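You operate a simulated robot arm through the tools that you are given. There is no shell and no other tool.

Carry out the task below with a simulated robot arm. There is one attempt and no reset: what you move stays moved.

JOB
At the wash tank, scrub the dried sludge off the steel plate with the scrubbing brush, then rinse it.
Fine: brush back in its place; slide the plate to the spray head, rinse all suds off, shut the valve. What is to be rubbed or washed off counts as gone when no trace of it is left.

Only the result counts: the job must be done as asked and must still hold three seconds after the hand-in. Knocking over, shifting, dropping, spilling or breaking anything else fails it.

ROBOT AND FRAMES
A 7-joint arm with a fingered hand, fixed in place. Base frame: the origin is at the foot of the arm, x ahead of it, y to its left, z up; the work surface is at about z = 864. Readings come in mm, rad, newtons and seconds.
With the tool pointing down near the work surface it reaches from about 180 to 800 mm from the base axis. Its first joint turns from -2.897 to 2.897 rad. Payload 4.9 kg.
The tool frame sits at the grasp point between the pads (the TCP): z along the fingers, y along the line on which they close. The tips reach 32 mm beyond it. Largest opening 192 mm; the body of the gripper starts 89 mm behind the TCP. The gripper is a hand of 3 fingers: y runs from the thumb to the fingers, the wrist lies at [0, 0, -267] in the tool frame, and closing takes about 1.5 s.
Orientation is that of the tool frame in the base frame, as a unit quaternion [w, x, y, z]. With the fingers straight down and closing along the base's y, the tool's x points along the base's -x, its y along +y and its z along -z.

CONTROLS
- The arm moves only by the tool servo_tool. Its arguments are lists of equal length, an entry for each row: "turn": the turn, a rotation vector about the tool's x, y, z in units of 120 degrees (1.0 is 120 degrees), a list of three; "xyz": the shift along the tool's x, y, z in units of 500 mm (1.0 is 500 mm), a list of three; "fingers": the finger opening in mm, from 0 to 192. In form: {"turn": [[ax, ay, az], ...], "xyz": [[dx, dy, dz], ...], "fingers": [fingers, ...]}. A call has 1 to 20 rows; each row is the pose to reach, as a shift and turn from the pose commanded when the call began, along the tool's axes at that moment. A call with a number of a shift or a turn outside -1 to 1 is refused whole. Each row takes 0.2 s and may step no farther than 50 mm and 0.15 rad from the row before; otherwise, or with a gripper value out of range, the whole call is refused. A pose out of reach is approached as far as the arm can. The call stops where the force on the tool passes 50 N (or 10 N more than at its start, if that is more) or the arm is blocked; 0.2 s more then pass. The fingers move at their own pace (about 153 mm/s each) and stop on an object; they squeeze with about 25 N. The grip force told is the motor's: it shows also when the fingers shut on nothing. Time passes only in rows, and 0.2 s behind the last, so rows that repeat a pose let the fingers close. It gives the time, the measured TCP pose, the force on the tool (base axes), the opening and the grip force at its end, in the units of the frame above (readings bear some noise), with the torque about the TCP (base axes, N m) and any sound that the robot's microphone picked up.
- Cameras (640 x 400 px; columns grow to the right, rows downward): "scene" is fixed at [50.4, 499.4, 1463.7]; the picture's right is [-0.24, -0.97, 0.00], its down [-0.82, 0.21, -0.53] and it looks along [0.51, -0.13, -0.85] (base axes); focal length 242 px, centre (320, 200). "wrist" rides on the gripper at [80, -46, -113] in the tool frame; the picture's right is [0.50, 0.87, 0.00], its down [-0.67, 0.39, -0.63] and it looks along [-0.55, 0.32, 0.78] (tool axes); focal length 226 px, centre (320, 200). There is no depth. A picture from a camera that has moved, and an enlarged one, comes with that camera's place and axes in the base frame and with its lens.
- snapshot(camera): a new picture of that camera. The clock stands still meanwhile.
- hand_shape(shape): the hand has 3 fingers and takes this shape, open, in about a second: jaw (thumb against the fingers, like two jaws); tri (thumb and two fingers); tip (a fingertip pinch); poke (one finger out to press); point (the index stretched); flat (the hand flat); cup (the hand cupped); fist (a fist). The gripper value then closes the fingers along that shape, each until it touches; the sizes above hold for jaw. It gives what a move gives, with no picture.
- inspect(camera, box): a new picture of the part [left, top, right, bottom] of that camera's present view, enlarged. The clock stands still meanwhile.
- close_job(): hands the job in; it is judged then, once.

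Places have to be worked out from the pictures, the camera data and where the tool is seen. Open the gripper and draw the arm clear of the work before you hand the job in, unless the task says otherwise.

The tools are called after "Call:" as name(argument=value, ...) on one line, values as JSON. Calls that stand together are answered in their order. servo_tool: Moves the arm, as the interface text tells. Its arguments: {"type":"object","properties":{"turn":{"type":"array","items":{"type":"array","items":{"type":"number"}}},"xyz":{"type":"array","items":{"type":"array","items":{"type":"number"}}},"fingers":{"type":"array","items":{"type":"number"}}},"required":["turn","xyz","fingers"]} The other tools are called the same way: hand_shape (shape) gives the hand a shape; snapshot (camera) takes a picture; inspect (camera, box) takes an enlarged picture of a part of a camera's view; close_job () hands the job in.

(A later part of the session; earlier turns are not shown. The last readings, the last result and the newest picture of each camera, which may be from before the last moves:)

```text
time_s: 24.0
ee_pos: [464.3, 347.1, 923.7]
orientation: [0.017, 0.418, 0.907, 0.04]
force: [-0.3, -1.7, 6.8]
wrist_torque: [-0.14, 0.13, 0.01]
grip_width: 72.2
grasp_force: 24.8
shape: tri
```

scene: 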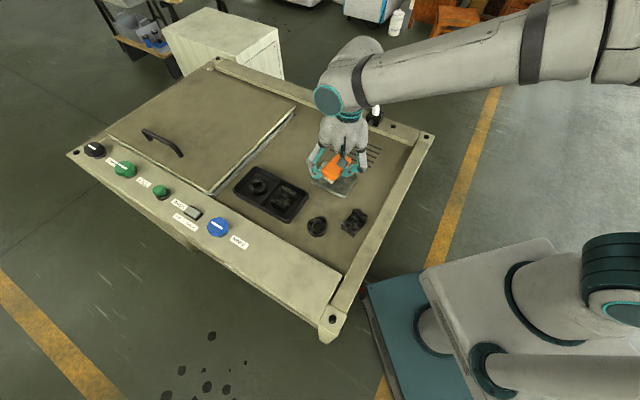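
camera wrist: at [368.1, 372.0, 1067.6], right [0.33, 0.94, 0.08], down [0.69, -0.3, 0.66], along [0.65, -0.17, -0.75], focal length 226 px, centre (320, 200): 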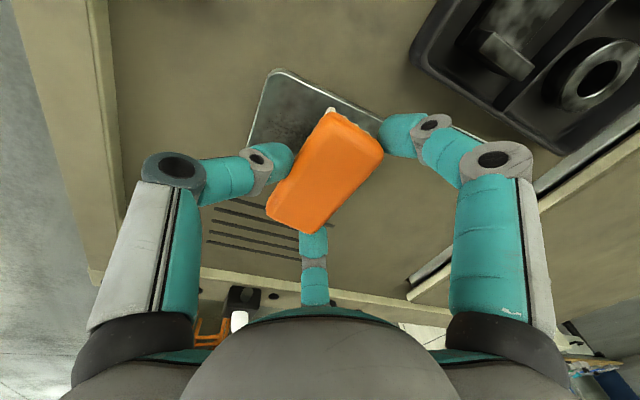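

Contact at about 7 N of press. I'll make a few strokes along the brush's long axis with 0.5 mm more press, then check the force and whether the plate moves.

Call:
servo_tool(turn=[[0, 0, 0], [0, 0, 0], [0, 0, 0], [0, 0, 0], [0, 0, 0], [0, 0, 0], [0, 0, 0], [0, 0, 0], [0, 0, 0]], xyz=[[0, 0, 0.001], [0.02, 0, 0.001], [0.04, 0, 0.001], [0.02, 0, 0.001], [0, 0, 0.001], [-0.02, 0, 0.001], [-0.04, 0, 0.001], [-0.02, 0, 0.001], [0, 0, 0.001]], fingers=[40, 40, 40, 40, 40, 40, 40, 40, 40])

Call:
inspect(camera="scene", box=[280, 120, 400, 220])

Call:
snapshot(camera="wrist")

```text
time_s: 26.0
ee_pos: [463.3, 345.3, 922.7]
orientation: [0.018, 0.418, 0.907, 0.041]
force: [-0.4, -1.9, 5.0]
wrist_torque: [-0.14, -0.01, 0.03]
grip_width: 72.6
grasp_force: 25.3
shape: tri
```

```text
4.00 times, centred on (340, 170) of scene
camera zoom: at [50.4, 499.4, 1463.7], right [-0.24, -0.97, 0.0], down [-0.82, 0.21, -0.53], along [0.51, -0.13, -0.85], focal length 970 px, centre (240, 320)
```

zoom: 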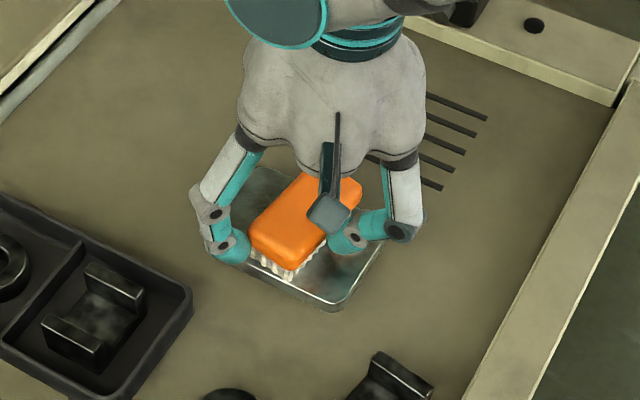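

```text
taken
camera wrist: at [368.2, 369.9, 1032.9], right [0.33, 0.94, 0.08], down [0.69, -0.3, 0.66], along [0.65, -0.17, -0.75], focal length 226 px, centre (320, 200)
```

wrist: 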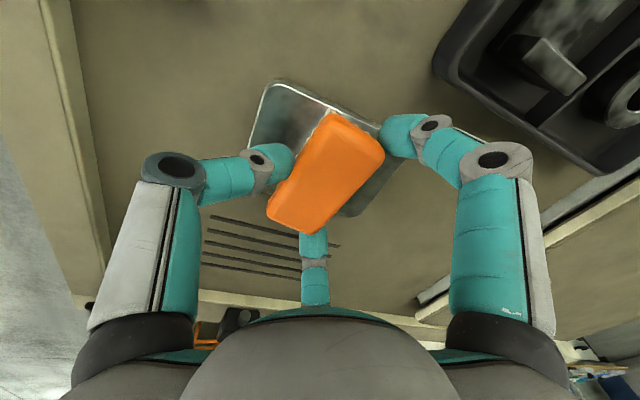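

The strokes work: about 5–6 N press, plate unmoved and grip steady. I'll sweep the +u half of the plate with alternating strokes, keeping the height level.

Call:
servo_tool(turn=[[0, 0, 0], [0, 0, 0], [0, 0, 0], [0, 0, 0], [0, 0, 0], [0, 0, 0], [0, 0, 0], [0, 0, 0], [0, 0, 0], [0, 0, 0], [0, 0, 0], [0, 0, 0], [0, 0, 0], [0, 0, 0], [0, 0, 0], [0, 0, 0], [0, 0, 0], [0, 0, 0], [0, 0, 0], [0, 0, 0]], xyz=[[0.03, 0, 0.0006], [-0.03, 0, 0.0006], [0.03, 0.01, 0.0015], [-0.03, 0.01, 0.0015], [0.03, 0.02, 0.0024], [-0.03, 0.02, 0.0024], [0.03, 0.03, 0.0033], [-0.03, 0.03, 0.0033], [0.03, 0.04, 0.0042], [-0.03, 0.04, 0.0042], [0.03, 0.05, 0.0051], [-0.03, 0.05, 0.0051], [0.03, 0.06, 0.006], [-0.03, 0.06, 0.006], [0.03, 0.06, 0.006], [0, 0.06, 0.006], [0, 0.04, 0.0042], [0, 0.02, 0.0024], [0, 0, 0.0006], [0, 0, 0.0006]], fingers=[40, 40, 40, 40, 40, 40, 40, 40, 40, 40, 40, 40, 40, 40, 40, 40, 40, 40, 40, 40])

Call:
inspect(camera="scene", box=[280, 120, 400, 220])

Call:
snapshot(camera="wrist")

```text
time_s: 30.2
ee_pos: [467.4, 349.6, 924.4]
orientation: [0.019, 0.418, 0.907, 0.041]
force: [1.8, 1.4, 5.6]
wrist_torque: [-0.05, -0.01, 0.0]
grip_width: 72.6
grasp_force: 24.8
shape: tri
```

```text
4.00 times, centred on (340, 170) of scene
camera zoom: at [50.4, 499.4, 1463.7], right [-0.24, -0.97, 0.0], down [-0.82, 0.21, -0.53], along [0.51, -0.13, -0.85], focal length 970 px, centre (240, 320)
```

zoom: 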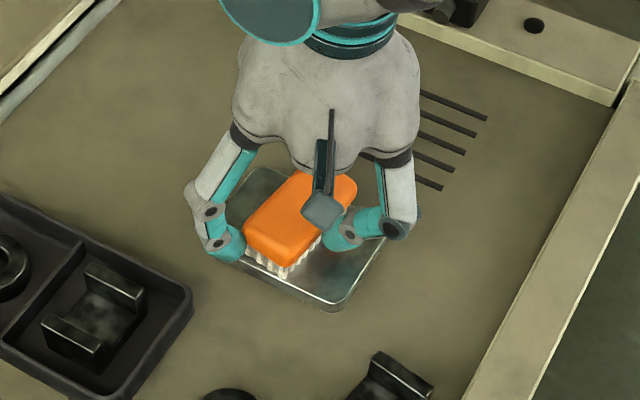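

```text
taken
camera wrist: at [371.5, 372.4, 1032.4], right [0.33, 0.94, 0.08], down [0.69, -0.3, 0.66], along [0.65, -0.17, -0.75], focal length 226 px, centre (320, 200)
```

wrist: 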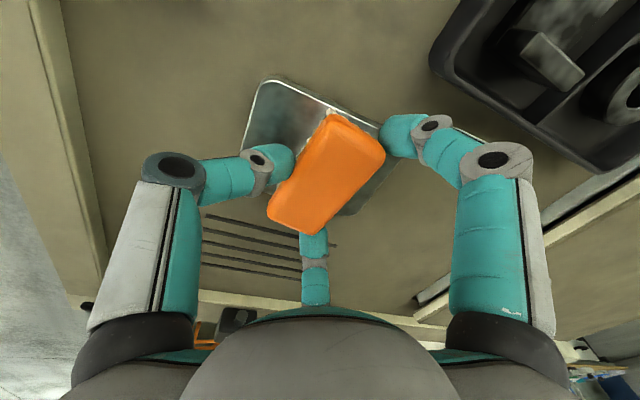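

The plate is holding still and looks cleaner where the brush has passed. Now the -u half in the same way.

Call:
servo_tool(turn=[[0, 0, 0], [0, 0, 0], [0, 0, 0], [0, 0, 0], [0, 0, 0], [0, 0, 0], [0, 0, 0], [0, 0, 0], [0, 0, 0], [0, 0, 0], [0, 0, 0], [0, 0, 0], [0, 0, 0], [0, 0, 0], [0, 0, 0], [0, 0, 0], [0, 0, 0], [0, 0, 0], [0, 0, 0], [0, 0, 0]], xyz=[[0.03, 0, 0], [-0.03, 0, 0], [0.03, -0.01, -0.0009], [-0.03, -0.01, -0.0009], [0.03, -0.02, -0.0018], [-0.03, -0.02, -0.0018], [0.03, -0.03, -0.0027], [-0.03, -0.03, -0.0027], [0.03, -0.04, -0.0036], [-0.03, -0.04, -0.0036], [0.03, -0.05, -0.0045], [-0.03, -0.05, -0.0045], [0.03, -0.06, -0.0054], [-0.03, -0.06, -0.0054], [0.03, -0.06, -0.0054], [0, -0.06, -0.0054], [0, -0.04, -0.0036], [0, -0.02, -0.0018], [0, 0, 0], [0, 0, 0]], fingers=[40, 40, 40, 40, 40, 40, 40, 40, 40, 40, 40, 40, 40, 40, 40, 40, 40, 40, 40, 40])

Call:
inspect(camera="scene", box=[280, 120, 400, 220])

```text
time_s: 34.4
ee_pos: [462.8, 347.7, 923.3]
orientation: [0.018, 0.419, 0.907, 0.04]
force: [-1.1, -0.5, 0.8]
wrist_torque: [-0.07, 0.02, -0.04]
grip_width: 72.3
grasp_force: 25.1
shape: tri
```

```text
4.00 times, centred on (340, 170) of scene
camera zoom: at [50.4, 499.4, 1463.7], right [-0.24, -0.97, 0.0], down [-0.82, 0.21, -0.53], along [0.51, -0.13, -0.85], focal length 970 px, centre (240, 320)
```

zoom: 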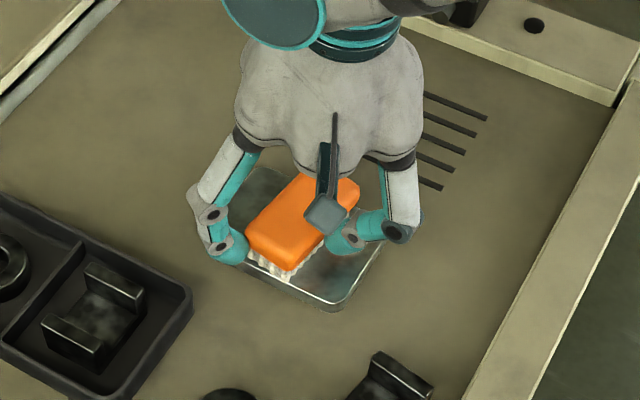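

The press has eased to about 1.6 N, so the brush may have slid up a little in the grip. I'll lift away towards +u to look at the plate.

Call:
servo_tool(turn=[[0, 0, 0], [0, 0, 0], [0, 0, 0], [0, 0, 0], [0, 0, 0], [0, 0, 0]], xyz=[[0, 0.0054, -0.06], [0, 0.0127, -0.1395], [0, 0.08, -0.133], [0, 0.16, -0.126], [0, 0.2514, -0.1178], [0, 0.2514, -0.1178]], fingers=[40, 40, 40, 40, 40, 40])

Call:
inspect(camera="scene", box=[300, 150, 370, 210])

Call:
snapshot(camera="wrist")

Call:
snapshot(camera="scene")

```text
time_s: 35.8
ee_pos: [557.1, 423.9, 995.2]
orientation: [0.017, 0.419, 0.907, 0.039]
force: [-0.6, -0.2, -0.7]
wrist_torque: [-0.04, 0.0, 0.03]
grip_width: 71.9
grasp_force: 24.8
shape: tri
```

```text
6.67 times, centred on (335, 180) of scene
camera zoom: at [50.4, 499.4, 1463.7], right [-0.24, -0.97, 0.0], down [-0.82, 0.21, -0.53], along [0.51, -0.13, -0.85], focal length 1616 px, centre (220, 333)
```

zoom: 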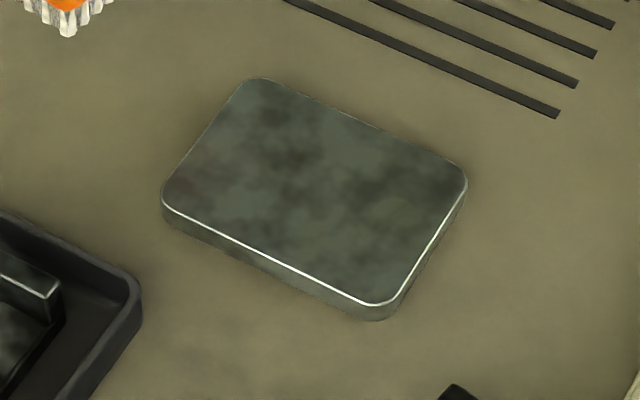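

```text
taken
camera wrist: at [462.1, 448.6, 1103.8], right [0.33, 0.94, 0.08], down [0.69, -0.3, 0.66], along [0.65, -0.17, -0.75], focal length 226 px, centre (320, 200)
```

wrist: 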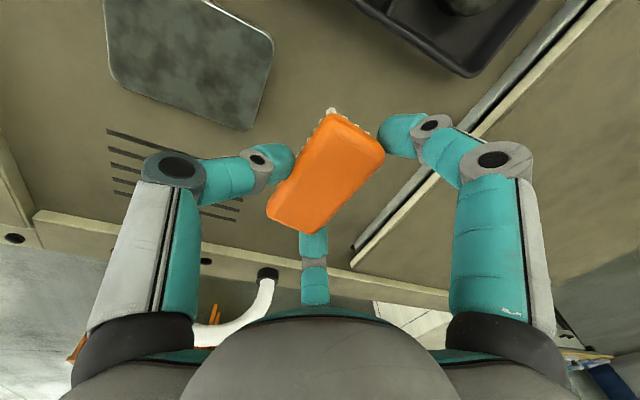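

```text
taken
```

scene: 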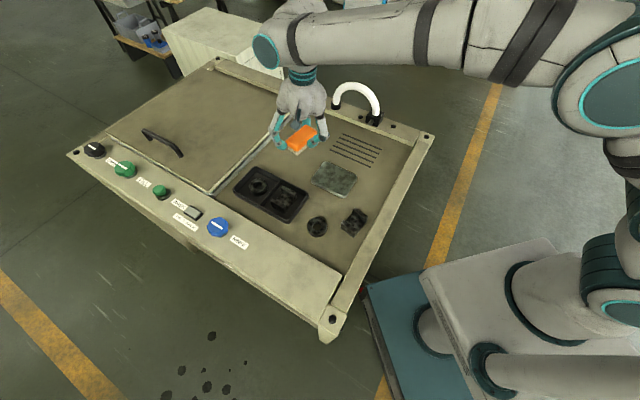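

The dark grainy sludge in the middle is gone, leaving only a soft mottled look. I'll enlarge the plate to check for remaining traces or suds.

Call:
inspect(camera="scene", box=[310, 160, 358, 200])

Call:
inspect(camera="wrist", box=[95, 0, 285, 135])

```text
10.00 times, centred on (334, 180) of scene
camera zoom: at [50.4, 499.4, 1463.7], right [-0.24, -0.97, 0.0], down [-0.82, 0.21, -0.53], along [0.51, -0.13, -0.85], focal length 2425 px, centre (180, 400)
```

zoom: 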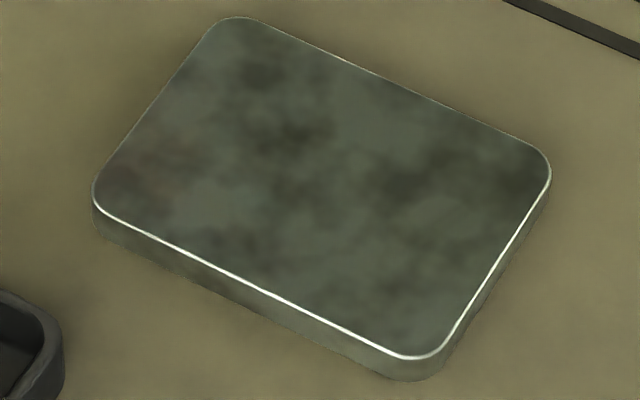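

```text
2.96 times, centred on (190, 68) of wrist
camera zoom: at [462.1, 448.6, 1103.8], right [0.33, 0.94, 0.08], down [0.69, -0.3, 0.66], along [0.65, -0.17, -0.75], focal length 670 px, centre (705, 593)
```

zoom: 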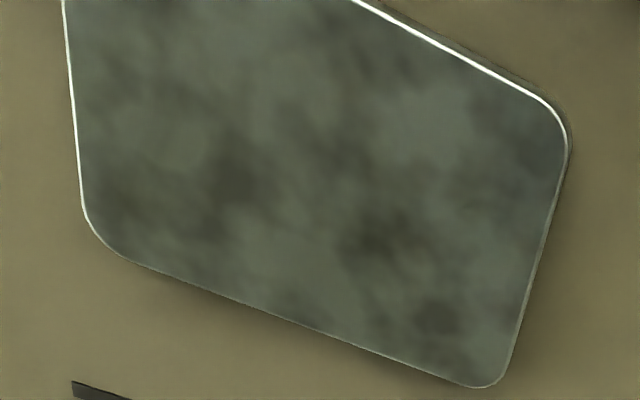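

Only smooth mottling remains, probably the steel's own texture. I'll still do a second full pass with a firmer press to be sure, so back to the contact pose.

Call:
servo_tool(turn=[[0, 0, 0], [0, 0, 0], [0, 0, 0], [0, 0, 0], [0, 0, 0], [0, 0, 0], [0, 0, 0]], xyz=[[0, -0.0914, -0.0082], [0, -0.1714, -0.0152], [0, -0.2387, -0.0217], [0, -0.246, 0.0578], [0, -0.2514, 0.1178], [0, -0.2514, 0.1198], [0, -0.2514, 0.1198]], fingers=[40, 40, 40, 40, 40, 40, 40])

```text
time_s: 37.4
ee_pos: [464.1, 347.9, 923.3]
orientation: [0.018, 0.419, 0.907, 0.04]
force: [-0.1, -0.8, 0.8]
wrist_torque: [-0.08, 0.02, 0.01]
grip_width: 72.0
grasp_force: 24.8
shape: tri
```

Contact is light, about 1.6 N including the brush's weight. I'll press another 2 mm.

Call:
servo_tool(turn=[[0, 0, 0], [0, 0, 0], [0, 0, 0], [0, 0, 0]], xyz=[[0, 0, 0.002], [0, 0, 0.003], [0, 0, 0.004], [0, 0, 0.004]], fingers=[40, 40, 40, 40])

```text
time_s: 38.4
ee_pos: [464.4, 347.2, 922.0]
orientation: [0.018, 0.418, 0.907, 0.041]
force: [0.7, 3.0, 11.6]
wrist_torque: [0.02, 0.07, 0.01]
grip_width: 72.9
grasp_force: 24.9
shape: tri
```

Press is now about 12 N. I'll run the full-coverage pass, first the +u side, then the -u side.

Call:
servo_tool(turn=[[0, 0, 0], [0, 0, 0], [0, 0, 0], [0, 0, 0], [0, 0, 0], [0, 0, 0], [0, 0, 0], [0, 0, 0], [0, 0, 0], [0, 0, 0], [0, 0, 0], [0, 0, 0], [0, 0, 0], [0, 0, 0], [0, 0, 0], [0, 0, 0], [0, 0, 0], [0, 0, 0], [0, 0, 0], [0, 0, 0]], xyz=[[0.03, 0, 0], [-0.03, 0, 0], [0.03, 0.01, 0.0009], [-0.03, 0.01, 0.0009], [0.03, 0.02, 0.0018], [-0.03, 0.02, 0.0018], [0.03, 0.03, 0.0027], [-0.03, 0.03, 0.0027], [0.03, 0.04, 0.0036], [-0.03, 0.04, 0.0036], [0.03, 0.05, 0.0045], [-0.03, 0.05, 0.0045], [0.03, 0.06, 0.0054], [-0.03, 0.06, 0.0054], [0.03, 0.06, 0.0054], [0, 0.06, 0.0054], [0, 0.04, 0.0036], [0, 0.02, 0.0018], [0, 0, 0], [0, 0, 0]], fingers=[40, 40, 40, 40, 40, 40, 40, 40, 40, 40, 40, 40, 40, 40, 40, 40, 40, 40, 40, 40])

Call:
servo_tool(turn=[[0, 0, 0], [0, 0, 0], [0, 0, 0], [0, 0, 0], [0, 0, 0], [0, 0, 0], [0, 0, 0], [0, 0, 0], [0, 0, 0], [0, 0, 0], [0, 0, 0], [0, 0, 0], [0, 0, 0], [0, 0, 0], [0, 0, 0], [0, 0, 0], [0, 0, 0], [0, 0, 0], [0, 0, 0], [0, 0, 0]], xyz=[[0.03, 0, 0.0008], [-0.03, 0, 0.0008], [0.03, -0.01, -0.0001], [-0.03, -0.01, -0.0001], [0.03, -0.02, -0.001], [-0.03, -0.02, -0.001], [0.03, -0.03, -0.0019], [-0.03, -0.03, -0.0019], [0.03, -0.04, -0.0028], [-0.03, -0.04, -0.0028], [0.03, -0.05, -0.0037], [-0.03, -0.05, -0.0037], [0.03, -0.06, -0.0046], [-0.03, -0.06, -0.0046], [0.03, -0.06, -0.0046], [0, -0.06, -0.0046], [0, -0.04, -0.0028], [0, -0.02, -0.001], [0, 0, 0.0008], [0, 0, 0.0008]], fingers=[40, 40, 40, 40, 40, 40, 40, 40, 40, 40, 40, 40, 40, 40, 40, 40, 40, 40, 40, 40])

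Call:
inspect(camera="scene", box=[280, 120, 400, 220])

Call:
snapshot(camera="wrist")

```text
time_s: 42.6
ee_pos: [465.6, 347.6, 921.8]
orientation: [0.018, 0.418, 0.907, 0.041]
force: [3.6, 2.5, 13.0]
wrist_torque: [-0.05, -0.06, 0.02]
grip_width: 73.2
grasp_force: 25.0
shape: tri
```

```text
time_s: 46.8
ee_pos: [465.3, 348.3, 919.6]
orientation: [0.018, 0.418, 0.907, 0.041]
force: [-3.6, -3.0, 17.1]
wrist_torque: [-0.14, 0.17, -0.02]
grip_width: 73.5
grasp_force: 25.7
shape: tri
```

```text
4.00 times, centred on (340, 170) of scene
camera zoom: at [50.4, 499.4, 1463.7], right [-0.24, -0.97, 0.0], down [-0.82, 0.21, -0.53], along [0.51, -0.13, -0.85], focal length 970 px, centre (240, 320)
```

zoom: 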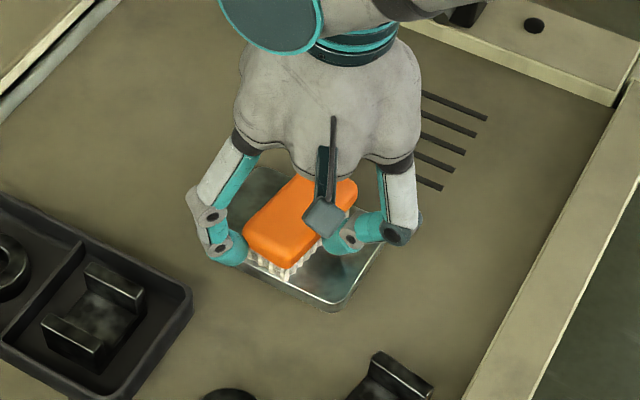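

```text
taken
camera wrist: at [369.4, 371.8, 1028.9], right [0.33, 0.94, 0.08], down [0.69, -0.3, 0.66], along [0.65, -0.17, -0.75], focal length 226 px, centre (320, 200)
```

wrist: 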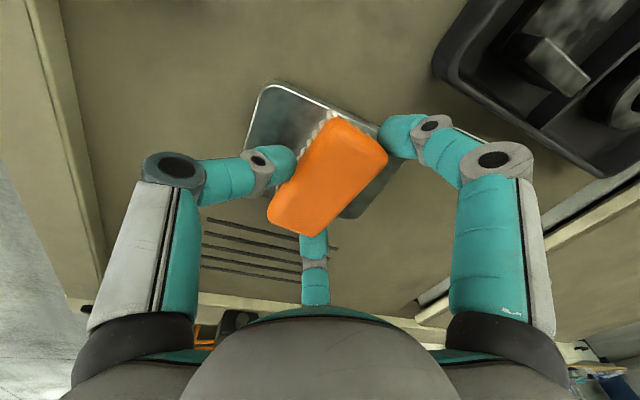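

The second pass ran at 13–17 N and the plate stayed put. I'll lift off and look at the plate and the brush again.

Call:
servo_tool(turn=[[0, 0, 0], [0, 0, 0], [0, 0, 0], [0, 0, 0], [0, 0, 0], [0, 0, 0]], xyz=[[0, 0.0054, -0.06], [0, 0.0127, -0.1395], [0, 0.08, -0.133], [0, 0.16, -0.126], [0, 0.2514, -0.1178], [0, 0.2514, -0.1178]], fingers=[40, 40, 40, 40, 40, 40])

Call:
inspect(camera="scene", box=[310, 160, 358, 200])

Call:
inspect(camera="scene", box=[260, 90, 350, 160])

Call:
snapshot(camera="wrist")

Call:
inspect(camera="wrist", box=[240, 90, 400, 250])

```text
time_s: 48.2
ee_pos: [557.7, 420.6, 991.4]
orientation: [0.018, 0.418, 0.907, 0.041]
force: [-0.1, -0.3, -1.1]
wrist_torque: [-0.01, -0.01, -0.04]
grip_width: 72.3
grasp_force: 24.5
shape: tri
```

```text
10.00 times, centred on (334, 180) of scene
camera zoom: at [50.4, 499.4, 1463.7], right [-0.24, -0.97, 0.0], down [-0.82, 0.21, -0.53], along [0.51, -0.13, -0.85], focal length 2425 px, centre (180, 400)
```

zoom: 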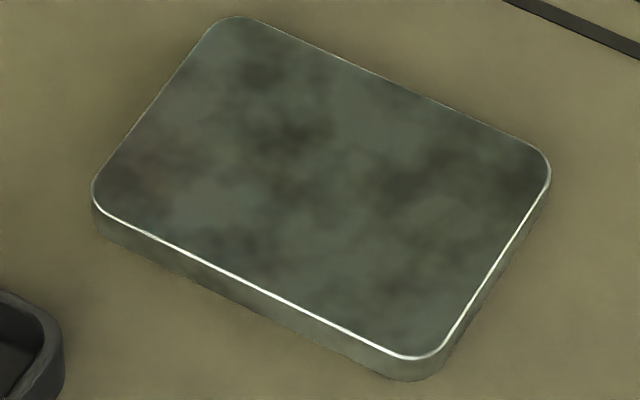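

```text
5.71 times, centred on (305, 125) of scene
camera zoom: at [50.4, 499.4, 1463.7], right [-0.24, -0.97, 0.0], down [-0.82, 0.21, -0.53], along [0.51, -0.13, -0.85], focal length 1386 px, centre (406, 629)
```

zoom: 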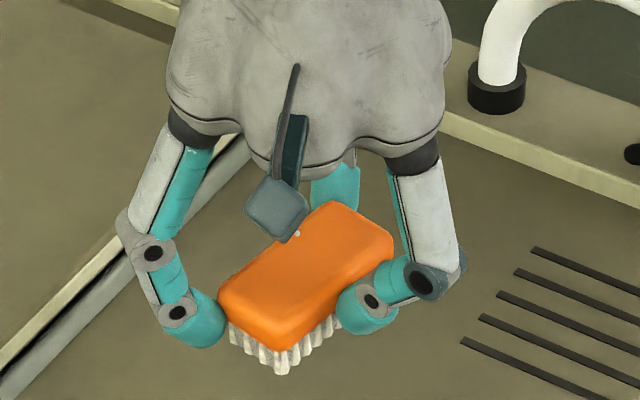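

```text
taken
camera wrist: at [462.3, 445.3, 1099.9], right [0.33, 0.94, 0.08], down [0.69, -0.3, 0.66], along [0.65, -0.17, -0.75], focal length 226 px, centre (320, 200)
```

wrist: 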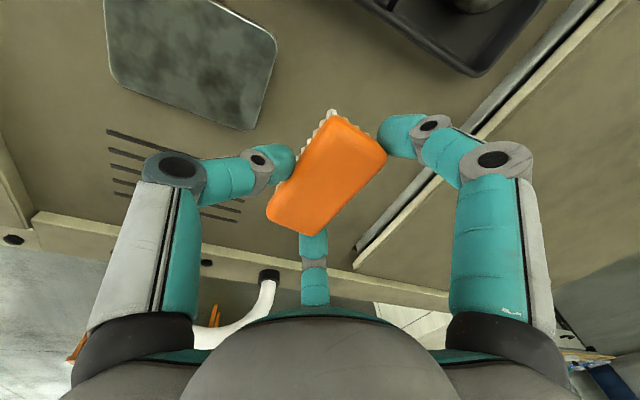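

```text
2.50 times, centred on (320, 170) of wrist
camera zoom: at [462.3, 445.3, 1099.9], right [0.33, 0.94, 0.08], down [0.69, -0.3, 0.66], along [0.65, -0.17, -0.75], focal length 565 px, centre (320, 275)
```

zoom: 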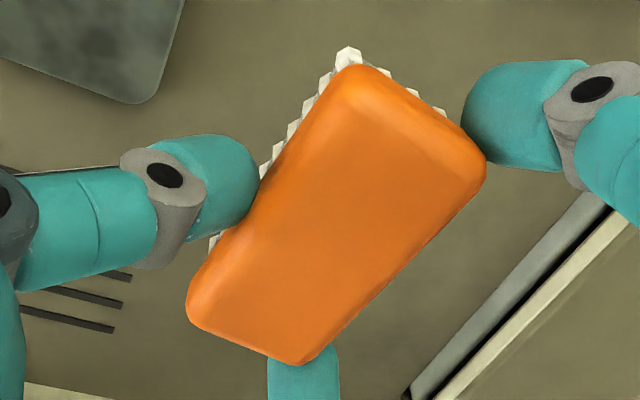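

The mottling is identical after the second pass, so it is the steel itself and the sludge is gone. Now the brush goes back: I'll hover over its original spot, turning 4.7° to restore its original angle.

Call:
servo_tool(turn=[[0, 0, -0.0098], [0, 0, -0.0196], [0, 0, -0.0294], [0, 0, -0.0392], [0, 0, -0.0392]], xyz=[[-0.0057, 0.053, 0.0256], [-0.0114, 0.106, 0.0512], [-0.0171, 0.159, 0.0768], [-0.0228, 0.212, 0.1024], [-0.0228, 0.212, 0.1024]], fingers=[40, 40, 40, 40, 40])

Call:
snapshot(camera="wrist")

Call:
inspect(camera="scene", box=[240, 90, 330, 160])

```text
time_s: 49.4
ee_pos: [643.9, 486.4, 948.3]
orientation: [0.019, 0.381, 0.924, 0.04]
force: [-0.1, 0.5, -0.5]
wrist_torque: [-0.01, 0.0, 0.0]
grip_width: 72.3
grasp_force: 25.1
shape: tri
```

```text
taken
camera wrist: at [547.1, 504.3, 1057.3], right [0.25, 0.96, 0.07], down [0.71, -0.23, 0.67], along [0.66, -0.12, -0.74], focal length 226 px, centre (320, 200)
```

wrist: 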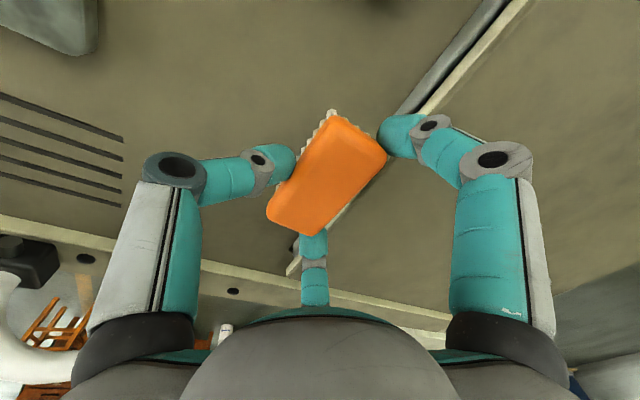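

```text
5.71 times, centred on (285, 125) of scene
camera zoom: at [50.4, 499.4, 1463.7], right [-0.24, -0.97, 0.0], down [-0.82, 0.21, -0.53], along [0.51, -0.13, -0.85], focal length 1386 px, centre (520, 629)
```

zoom: 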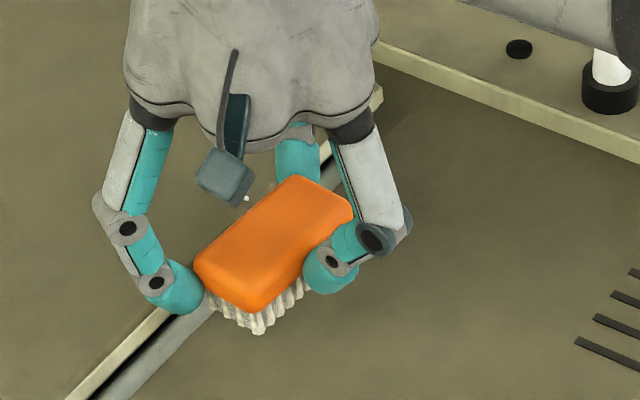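

The brush is within about 6 mm of its original spot and at the right angle. I'll correct that offset and descend most of the way.

Call:
servo_tool(turn=[[0, 0, 0], [0, 0, 0], [0, 0, 0], [0, 0, 0]], xyz=[[-0.011, -0.0008, 0.012], [-0.011, -0.0014, 0.035], [-0.011, -0.0019, 0.058], [-0.011, -0.0019, 0.058]], fingers=[40, 40, 40, 40])

Call:
inspect(camera="scene", box=[255, 115, 305, 165])

Call:
snapshot(camera="wrist")

```text
time_s: 50.4
ee_pos: [650.6, 483.8, 918.6]
orientation: [0.019, 0.38, 0.924, 0.04]
force: [-0.1, 0.0, -0.4]
wrist_torque: [0.03, 0.02, 0.03]
grip_width: 72.5
grasp_force: 25.0
shape: tri
```

```text
8.00 times, centred on (280, 140) of scene
camera zoom: at [50.4, 499.4, 1463.7], right [-0.24, -0.97, 0.0], down [-0.82, 0.21, -0.53], along [0.51, -0.13, -0.85], focal length 1940 px, centre (640, 680)
```

zoom: 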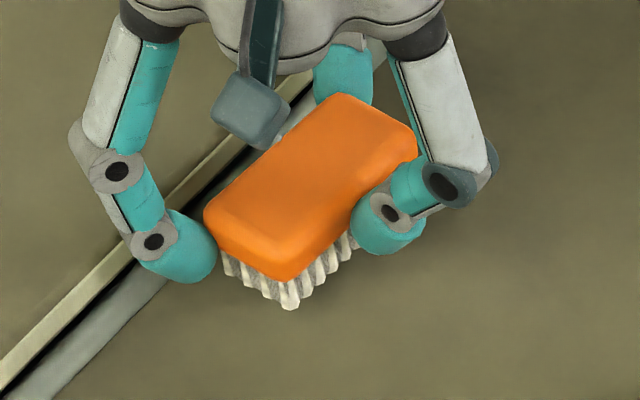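

```text
taken
camera wrist: at [552.5, 501.5, 1027.6], right [0.25, 0.96, 0.07], down [0.71, -0.23, 0.67], along [0.66, -0.12, -0.74], focal length 226 px, centre (320, 200)
```

wrist: 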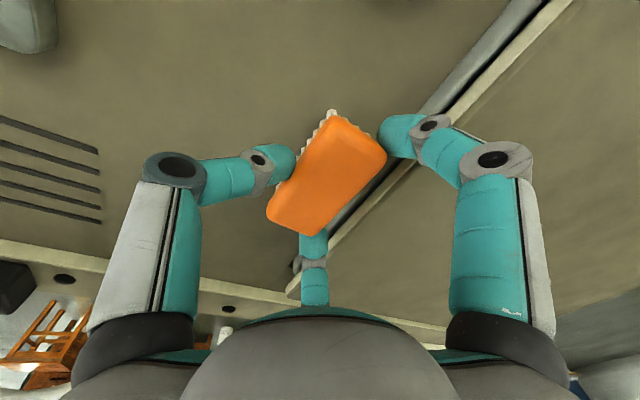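

Compared with the original picture the brush is only about 3 mm too far left. I'll correct that and lower slowly to touch down.

Call:
servo_tool(turn=[[0, 0, 0], [0, 0, 0], [0, 0, 0], [0, 0, 0]], xyz=[[-0.0028, -0.0048, 0.004], [-0.0028, -0.0052, 0.009], [-0.0028, -0.0056, 0.014], [-0.0028, -0.0056, 0.014]], fingers=[40, 40, 40, 40])

```text
time_s: 51.4
ee_pos: [648.7, 482.0, 911.4]
orientation: [0.019, 0.381, 0.924, 0.039]
force: [0.0, 0.3, -0.7]
wrist_torque: [0.01, 0.0, -0.04]
grip_width: 72.4
grasp_force: 25.4
shape: tri
```

Still no contact at z 911.4. I'll continue down in 1 mm steps until the bristles take the load.

Call:
servo_tool(turn=[[0, 0, 0], [0, 0, 0], [0, 0, 0]], xyz=[[0, -0.0002, 0.002], [0, -0.0003, 0.003], [0, -0.0003, 0.003]], fingers=[40, 40, 40])

Call:
servo_tool(turn=[[0, 0, 0], [0, 0, 0], [0, 0, 0]], xyz=[[0, -0.0002, 0.002], [0, -0.0002, 0.002], [0, -0.0002, 0.002]], fingers=[40, 40, 40])

```text
time_s: 52.2
ee_pos: [649.0, 483.1, 910.7]
orientation: [0.019, 0.38, 0.924, 0.039]
force: [-0.1, -0.1, -1.0]
wrist_torque: [0.01, 0.01, 0.04]
grip_width: 72.2
grasp_force: 24.8
shape: tri
```

```text
time_s: 53.0
ee_pos: [648.7, 482.1, 908.2]
orientation: [0.019, 0.38, 0.924, 0.04]
force: [-0.1, 0.5, -0.4]
wrist_torque: [0.0, -0.01, -0.02]
grip_width: 72.5
grasp_force: 25.2
shape: tri
```

No load yet at z≈908.5. One more millimetre or two, watching for thumb contact.

Call:
servo_tool(turn=[[0, 0, 0], [0, 0, 0]], xyz=[[0, -0.0002, 0.002], [0, -0.0002, 0.002]], fingers=[40, 40])

Call:
inspect(camera="scene", box=[255, 115, 305, 165])

```text
time_s: 53.6
ee_pos: [649.2, 482.7, 908.2]
orientation: [0.019, 0.38, 0.924, 0.039]
force: [0.8, -0.2, 0.6]
wrist_torque: [0.03, 0.05, 0.0]
grip_width: 72.4
grasp_force: 25.6
shape: tri
```

```text
8.00 times, centred on (280, 140) of scene
camera zoom: at [50.4, 499.4, 1463.7], right [-0.24, -0.97, 0.0], down [-0.82, 0.21, -0.53], along [0.51, -0.13, -0.85], focal length 1940 px, centre (640, 680)
```

zoom: 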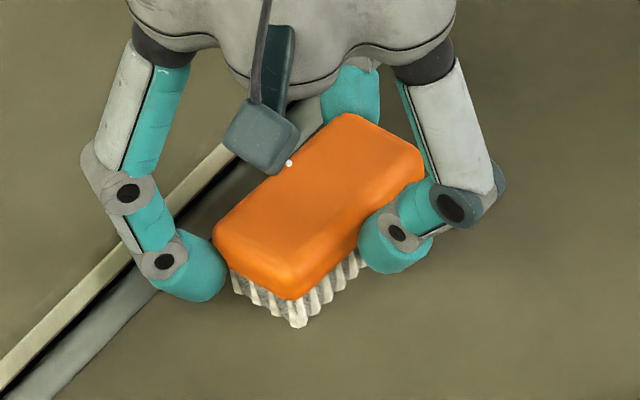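

The brush matches its original outline to within a few pixels and is touching. I'll lower 0.5 mm and open the fingers.

Call:
servo_tool(turn=[[0, 0, 0], [0, 0, 0], [0, 0, 0], [0, 0, 0], [0, 0, 0]], xyz=[[0, -0.0001, 0.001], [0, -0.0001, 0.001], [0, -0.0001, 0.001], [0, -0.0001, 0.001], [0, -0.0001, 0.001]], fingers=[40, 80, 95, 105, 105])

Call:
inspect(camera="scene", box=[255, 115, 305, 165])

Call:
snapshot(camera="wrist")

```text
time_s: 54.8
ee_pos: [650.8, 482.6, 908.9]
orientation: [0.019, 0.38, 0.924, 0.04]
force: [0.7, -0.6, 0.0]
wrist_torque: [0.02, 0.0, 0.02]
grip_width: 104.5
grasp_force: 0.0
shape: tri
```

```text
8.00 times, centred on (280, 140) of scene
camera zoom: at [50.4, 499.4, 1463.7], right [-0.24, -0.97, 0.0], down [-0.82, 0.21, -0.53], along [0.51, -0.13, -0.85], focal length 1940 px, centre (640, 680)
```

zoom: 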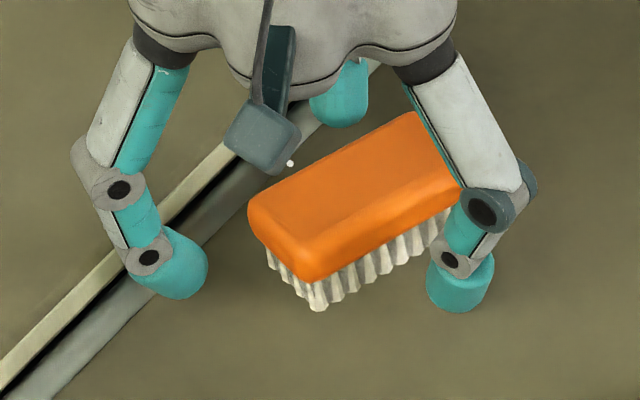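

```text
taken
camera wrist: at [552.8, 499.5, 1015.8], right [0.25, 0.96, 0.07], down [0.71, -0.24, 0.67], along [0.66, -0.12, -0.74], focal length 226 px, centre (320, 200)
```

wrist: 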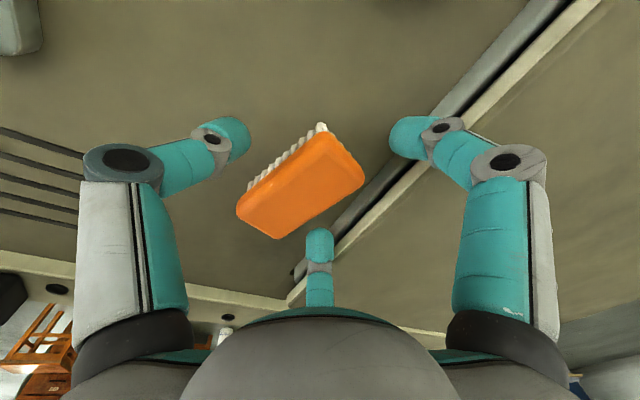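

While opening in steps, the fingers were still closing relative to their contact and pushed the brush about 17 mm and 15° out of place. I'll open wide, rise, and re-grasp it squarely so I can put it back and release in one quick opening.

Call:
servo_tool(turn=[[0, 0, 0], [0, 0, 0], [0, 0, 0], [0, 0, 0], [0, 0, 0.0522], [0, 0, 0.1044], [0, 0, 0.1567], [0, 0, 0.1567]], xyz=[[0, 0, 0], [0, 0, 0], [0, 0.004, -0.045], [0, 0.008, -0.09], [-0.0027, -0.0067, -0.0911], [-0.0055, -0.0213, -0.0923], [-0.0082, -0.036, -0.0934], [-0.0082, -0.036, -0.0934]], fingers=[124, 124, 124, 124, 124, 124, 124, 124])

Call:
snapshot(camera="wrist")

Call:
inspect(camera="wrist", box=[240, 90, 400, 250])

Call:
inspect(camera="scene", box=[255, 115, 305, 165])

```text
time_s: 56.6
ee_pos: [637.4, 463.7, 952.3]
orientation: [0.013, 0.527, 0.849, 0.041]
force: [1.0, 0.3, -0.3]
wrist_torque: [-0.02, -0.01, -0.05]
grip_width: 123.6
grasp_force: 0.1
shape: tri
```

```text
taken
camera wrist: at [552.7, 509.2, 1063.1], right [0.55, 0.83, 0.08], down [0.6, -0.47, 0.65], along [0.58, -0.31, -0.76], focal length 226 px, centre (320, 200)
```

wrist: 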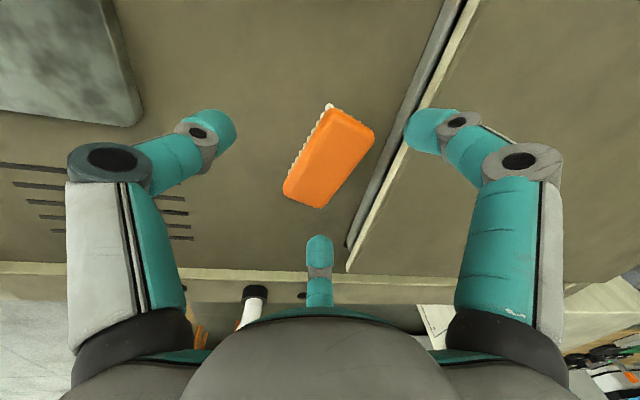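

```text
2.50 times, centred on (320, 170) of wrist
camera zoom: at [552.7, 509.2, 1063.1], right [0.55, 0.83, 0.08], down [0.6, -0.47, 0.65], along [0.58, -0.31, -0.76], focal length 565 px, centre (320, 275)
```

zoom: 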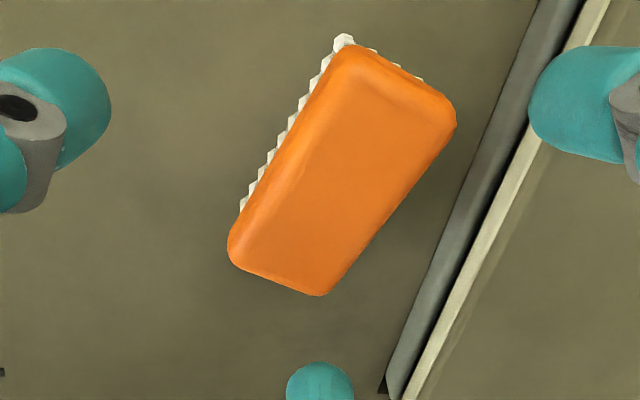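

```text
8.00 times, centred on (280, 140) of scene
camera zoom: at [50.4, 499.4, 1463.7], right [-0.24, -0.97, 0.0], down [-0.82, 0.21, -0.53], along [0.51, -0.13, -0.85], focal length 1940 px, centre (640, 680)
```

zoom: 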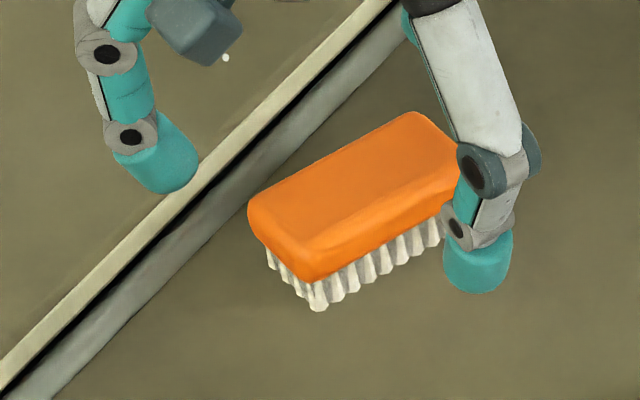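

In tool coordinates the brush is at (-7, 9), turned about 2°. I'll shift 5 mm, descend to z≈911.5 and close on it.

Call:
servo_tool(turn=[[0, 0, 0], [0, 0, 0], [0, 0, 0], [0, 0, 0]], xyz=[[-0.01, 0, 0.02], [-0.01, 0, 0.05], [-0.01, 0, 0.0818], [-0.01, 0, 0.0818]], fingers=[124, 124, 124, 124])

Call:
servo_tool(turn=[[0, 0, 0], [0, 0, 0], [0, 0, 0], [0, 0, 0], [0, 0, 0], [0, 0, 0]], xyz=[[0, 0, 0], [0, 0, 0], [0, 0, 0], [0, 0, 0], [0, 0, 0], [0, 0, 0]], fingers=[100, 85, 70, 55, 40, 40])

Call:
snapshot(camera="wrist")

Call:
inspect(camera="scene", box=[255, 115, 305, 165])

```text
time_s: 57.6
ee_pos: [641.4, 462.0, 911.8]
orientation: [0.013, 0.527, 0.849, 0.041]
force: [0.4, -0.3, -0.1]
wrist_torque: [0.0, 0.02, 0.02]
grip_width: 123.5
grasp_force: 0.0
shape: tri
```

```text
time_s: 59.0
ee_pos: [640.6, 461.3, 910.1]
orientation: [0.013, 0.526, 0.849, 0.042]
force: [1.1, 0.4, 2.1]
wrist_torque: [0.06, -0.08, 0.02]
grip_width: 70.8
grasp_force: 25.1
shape: tri
```

```text
taken
camera wrist: at [556.9, 505.8, 1021.6], right [0.55, 0.83, 0.08], down [0.6, -0.47, 0.65], along [0.58, -0.31, -0.76], focal length 226 px, centre (320, 200)
```

wrist: 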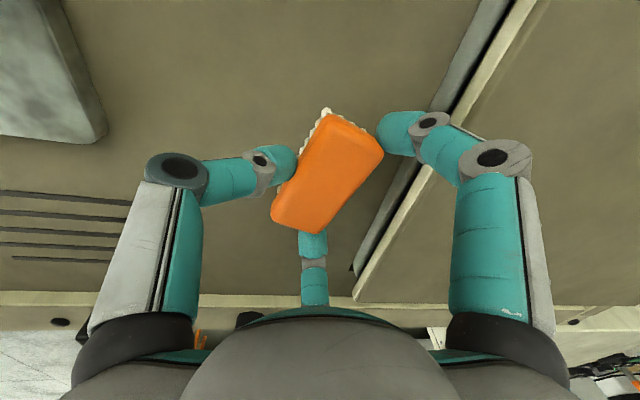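

```text
8.00 times, centred on (280, 140) of scene
camera zoom: at [50.4, 499.4, 1463.7], right [-0.24, -0.97, 0.0], down [-0.82, 0.21, -0.53], along [0.51, -0.13, -0.85], focal length 1940 px, centre (640, 680)
```

zoom: 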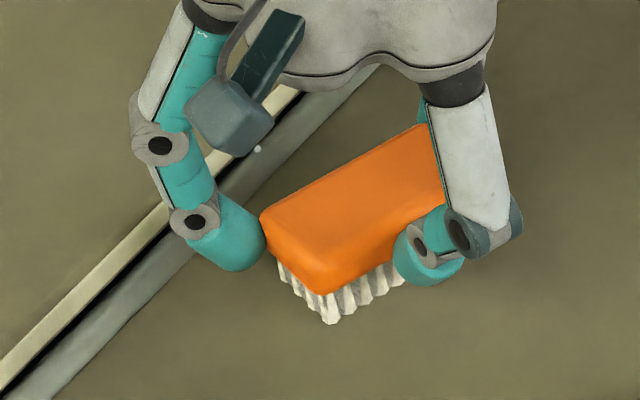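

It's gripped again at 25 N in nearly the same in-hand pose. I'll lift 14 mm, turn it back 16.5° and shift it to its original spot, then compare with the first picture.

Call:
servo_tool(turn=[[0, 0, 0], [0, 0, -0.0458], [0, 0, -0.0917], [0, 0, -0.1375], [0, 0, -0.1375]], xyz=[[0.0006, 0.0024, -0.028], [0.0101, 0.0149, -0.027], [0.0196, 0.0273, -0.0255], [0.0292, 0.0398, -0.024], [0.0292, 0.0398, -0.024]], fingers=[40, 40, 40, 40, 40])

Call:
inspect(camera="scene", box=[255, 115, 305, 165])

Call:
inspect(camera="wrist", box=[240, 90, 400, 250])

```text
time_s: 60.2
ee_pos: [652.2, 483.5, 925.3]
orientation: [0.019, 0.398, 0.916, 0.04]
force: [0.5, -0.4, -2.1]
wrist_torque: [0.04, -0.01, 0.0]
grip_width: 71.0
grasp_force: 24.6
shape: tri
```

```text
8.00 times, centred on (280, 140) of scene
camera zoom: at [50.4, 499.4, 1463.7], right [-0.24, -0.97, 0.0], down [-0.82, 0.21, -0.53], along [0.51, -0.13, -0.85], focal length 1940 px, centre (640, 680)
```

zoom: 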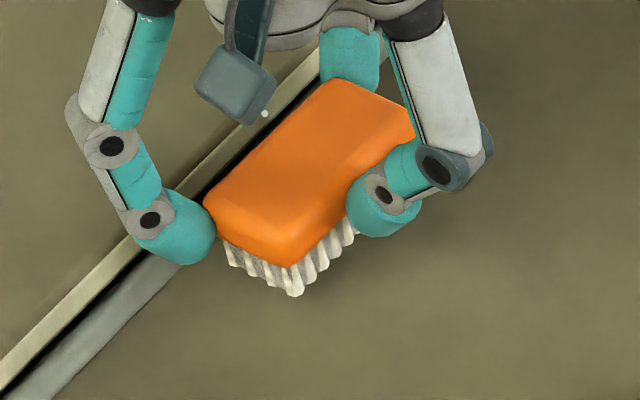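

```text
2.50 times, centred on (320, 170) of wrist
camera zoom: at [556.6, 503.8, 1035.0], right [0.29, 0.95, 0.07], down [0.7, -0.26, 0.66], along [0.65, -0.14, -0.74], focal length 565 px, centre (320, 275)
```

zoom: 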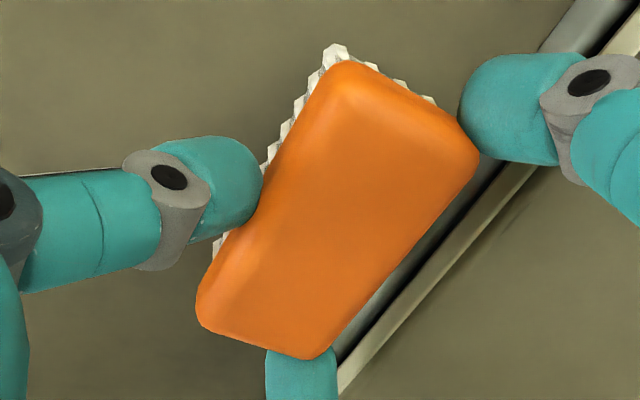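

Angle is right and the spot is about 4–5 mm off. I'll correct and lower to just above the deck.

Call:
servo_tool(turn=[[0, 0, 0], [0, 0, 0], [0, 0, 0]], xyz=[[0.0023, -0.0105, 0.012], [0.0023, -0.0118, 0.0266], [0.0023, -0.0118, 0.0266]], fingers=[40, 40, 40])

Call:
inspect(camera="scene", box=[255, 115, 305, 165])

```text
time_s: 61.0
ee_pos: [649.0, 482.6, 912.4]
orientation: [0.018, 0.399, 0.916, 0.04]
force: [1.3, 0.0, -1.6]
wrist_torque: [0.01, 0.01, 0.03]
grip_width: 70.6
grasp_force: 25.2
shape: tri
```

```text
8.00 times, centred on (280, 140) of scene
camera zoom: at [50.4, 499.4, 1463.7], right [-0.24, -0.97, 0.0], down [-0.82, 0.21, -0.53], along [0.51, -0.13, -0.85], focal length 1940 px, centre (640, 680)
```

zoom: 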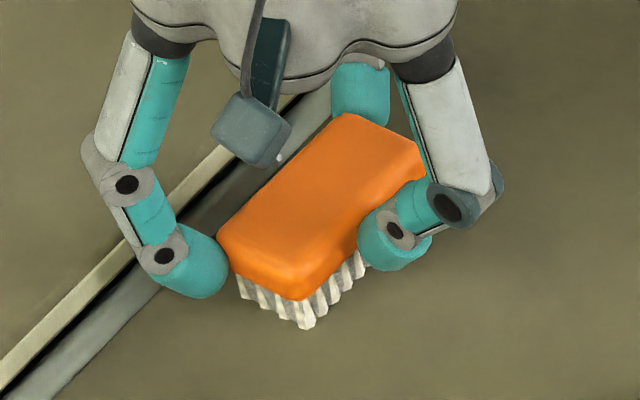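

The brush is now about 3 mm off. I'll apply that small correction and settle down until contact.

Call:
servo_tool(turn=[[0, 0, 0], [0, 0, 0], [0, 0, 0]], xyz=[[-0.001, 0.0056, 0.0005], [-0.001, 0.0054, 0.0025], [-0.001, 0.0054, 0.0025]], fingers=[40, 40, 40])

Call:
servo_tool(turn=[[0, 0, 0], [0, 0, 0]], xyz=[[0, -0.0001, 0.0015], [0, -0.0001, 0.0015]], fingers=[40, 40])

```text
time_s: 61.8
ee_pos: [650.3, 484.1, 912.6]
orientation: [0.019, 0.399, 0.916, 0.04]
force: [-0.6, -0.6, 2.5]
wrist_torque: [0.09, 0.04, 0.03]
grip_width: 70.7
grasp_force: 25.0
shape: tri
```

```text
time_s: 62.4
ee_pos: [651.0, 484.8, 911.7]
orientation: [0.018, 0.399, 0.916, 0.041]
force: [-0.5, -0.9, 5.9]
wrist_torque: [0.27, 0.07, -0.03]
grip_width: 70.8
grasp_force: 25.7
shape: tri
```

The bristles carry about 6 N, so the brush is seated. Now I'll release in one direct opening to 110 mm so all the fingers retreat together.

Call:
servo_tool(turn=[[0, 0, 0], [0, 0, 0], [0, 0, 0]], xyz=[[0, 0, 0], [0, 0, 0], [0, 0, 0]], fingers=[110, 110, 110])

Call:
inspect(camera="scene", box=[255, 115, 305, 165])

Call:
snapshot(camera="wrist")

```text
time_s: 63.2
ee_pos: [650.0, 484.4, 909.5]
orientation: [0.017, 0.399, 0.916, 0.039]
force: [-0.4, 0.0, -0.9]
wrist_torque: [0.01, -0.01, -0.01]
grip_width: 109.4
grasp_force: 0.1
shape: tri
```

```text
8.00 times, centred on (280, 140) of scene
camera zoom: at [50.4, 499.4, 1463.7], right [-0.24, -0.97, 0.0], down [-0.82, 0.21, -0.53], along [0.51, -0.13, -0.85], focal length 1940 px, centre (640, 680)
```

zoom: 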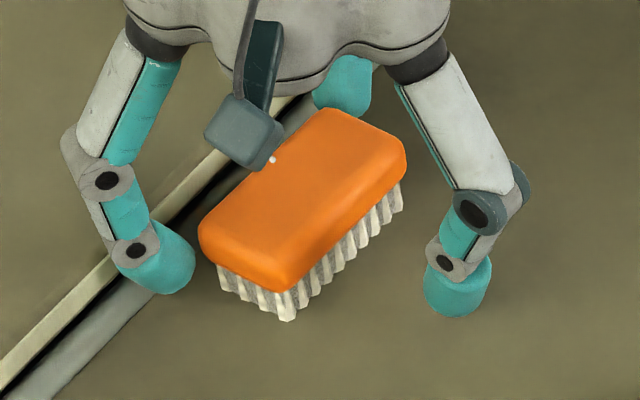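

```text
taken
camera wrist: at [553.7, 504.5, 1018.1], right [0.29, 0.95, 0.07], down [0.7, -0.26, 0.66], along [0.65, -0.14, -0.74], focal length 226 px, centre (320, 200)
```

wrist: 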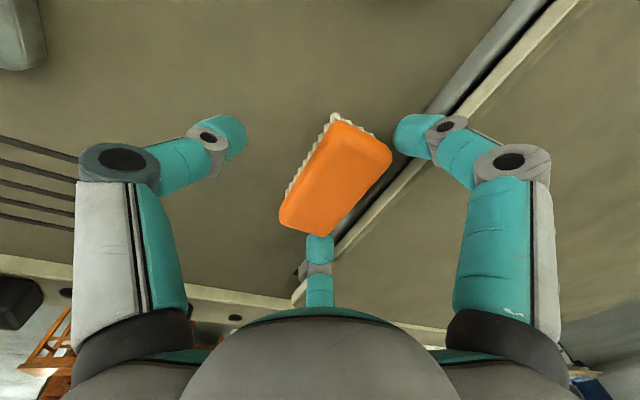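

The brush stands at its original place and angle to within about 6 mm. Next I'll lift clear, straighten the tool and turn it so the two fingers lead along v, heading for a spot behind the plate ready to push it.

Call:
servo_tool(turn=[[0, 0, 0], [0, 0, 0], [0, 0, 0], [0.0028, -0.0027, 0.061], [0.0056, -0.0053, 0.122], [0.0084, -0.008, 0.183], [0.0112, -0.0106, 0.244], [0.014, -0.0133, 0.305], [0.0169, -0.0159, 0.3661], [0.0197, -0.0186, 0.4271], [0.0225, -0.0212, 0.4881], [0.0253, -0.0239, 0.5491], [0.0281, -0.0265, 0.6101], [0.0309, -0.0292, 0.6711], [0.0337, -0.0318, 0.7321], [0.0337, -0.0318, 0.7321]], xyz=[[-0.0002, 0.0053, -0.0597], [-0.0003, 0.0106, -0.1194], [-0.0005, 0.0159, -0.1791], [0.018, -0.0224, -0.1825], [0.0366, -0.0607, -0.1858], [0.0551, -0.099, -0.1892], [0.0736, -0.1373, -0.1925], [0.0922, -0.1756, -0.1959], [0.1107, -0.2139, -0.1993], [0.1292, -0.2521, -0.2026], [0.1478, -0.2904, -0.206], [0.1663, -0.3287, -0.2093], [0.1848, -0.367, -0.2127], [0.2034, -0.4053, -0.216], [0.2219, -0.4436, -0.2194], [0.2219, -0.4436, -0.2194]], fingers=[110, 110, 110, 110, 110, 110, 110, 110, 110, 110, 60, 60, 60, 60, 60, 60])

Call:
snapshot(camera="scene")

Call:
snapshot(camera="wrist")

```text
time_s: 66.6
ee_pos: [406.7, 405.2, 1001.1]
orientation: [0.001, 0.924, 0.382, -0.001]
force: [0.4, -0.4, -0.5]
wrist_torque: [0.0, 0.01, -0.01]
grip_width: 60.5
grasp_force: 0.0
shape: tri
```

```text
taken
```

scene: 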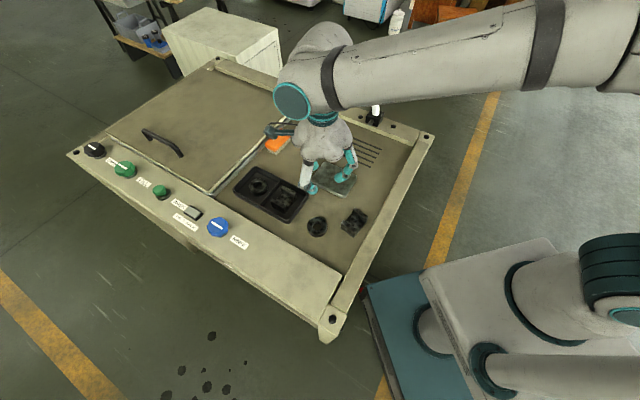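

```text
taken
camera wrist: at [429.3, 494.7, 1114.1], right [0.97, -0.26, 0.0], down [-0.2, -0.75, 0.63], along [-0.16, -0.61, -0.77], focal length 226 px, centre (320, 200)
```

wrist: 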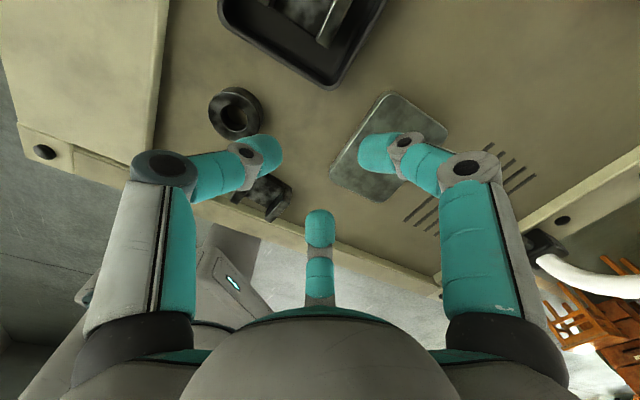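

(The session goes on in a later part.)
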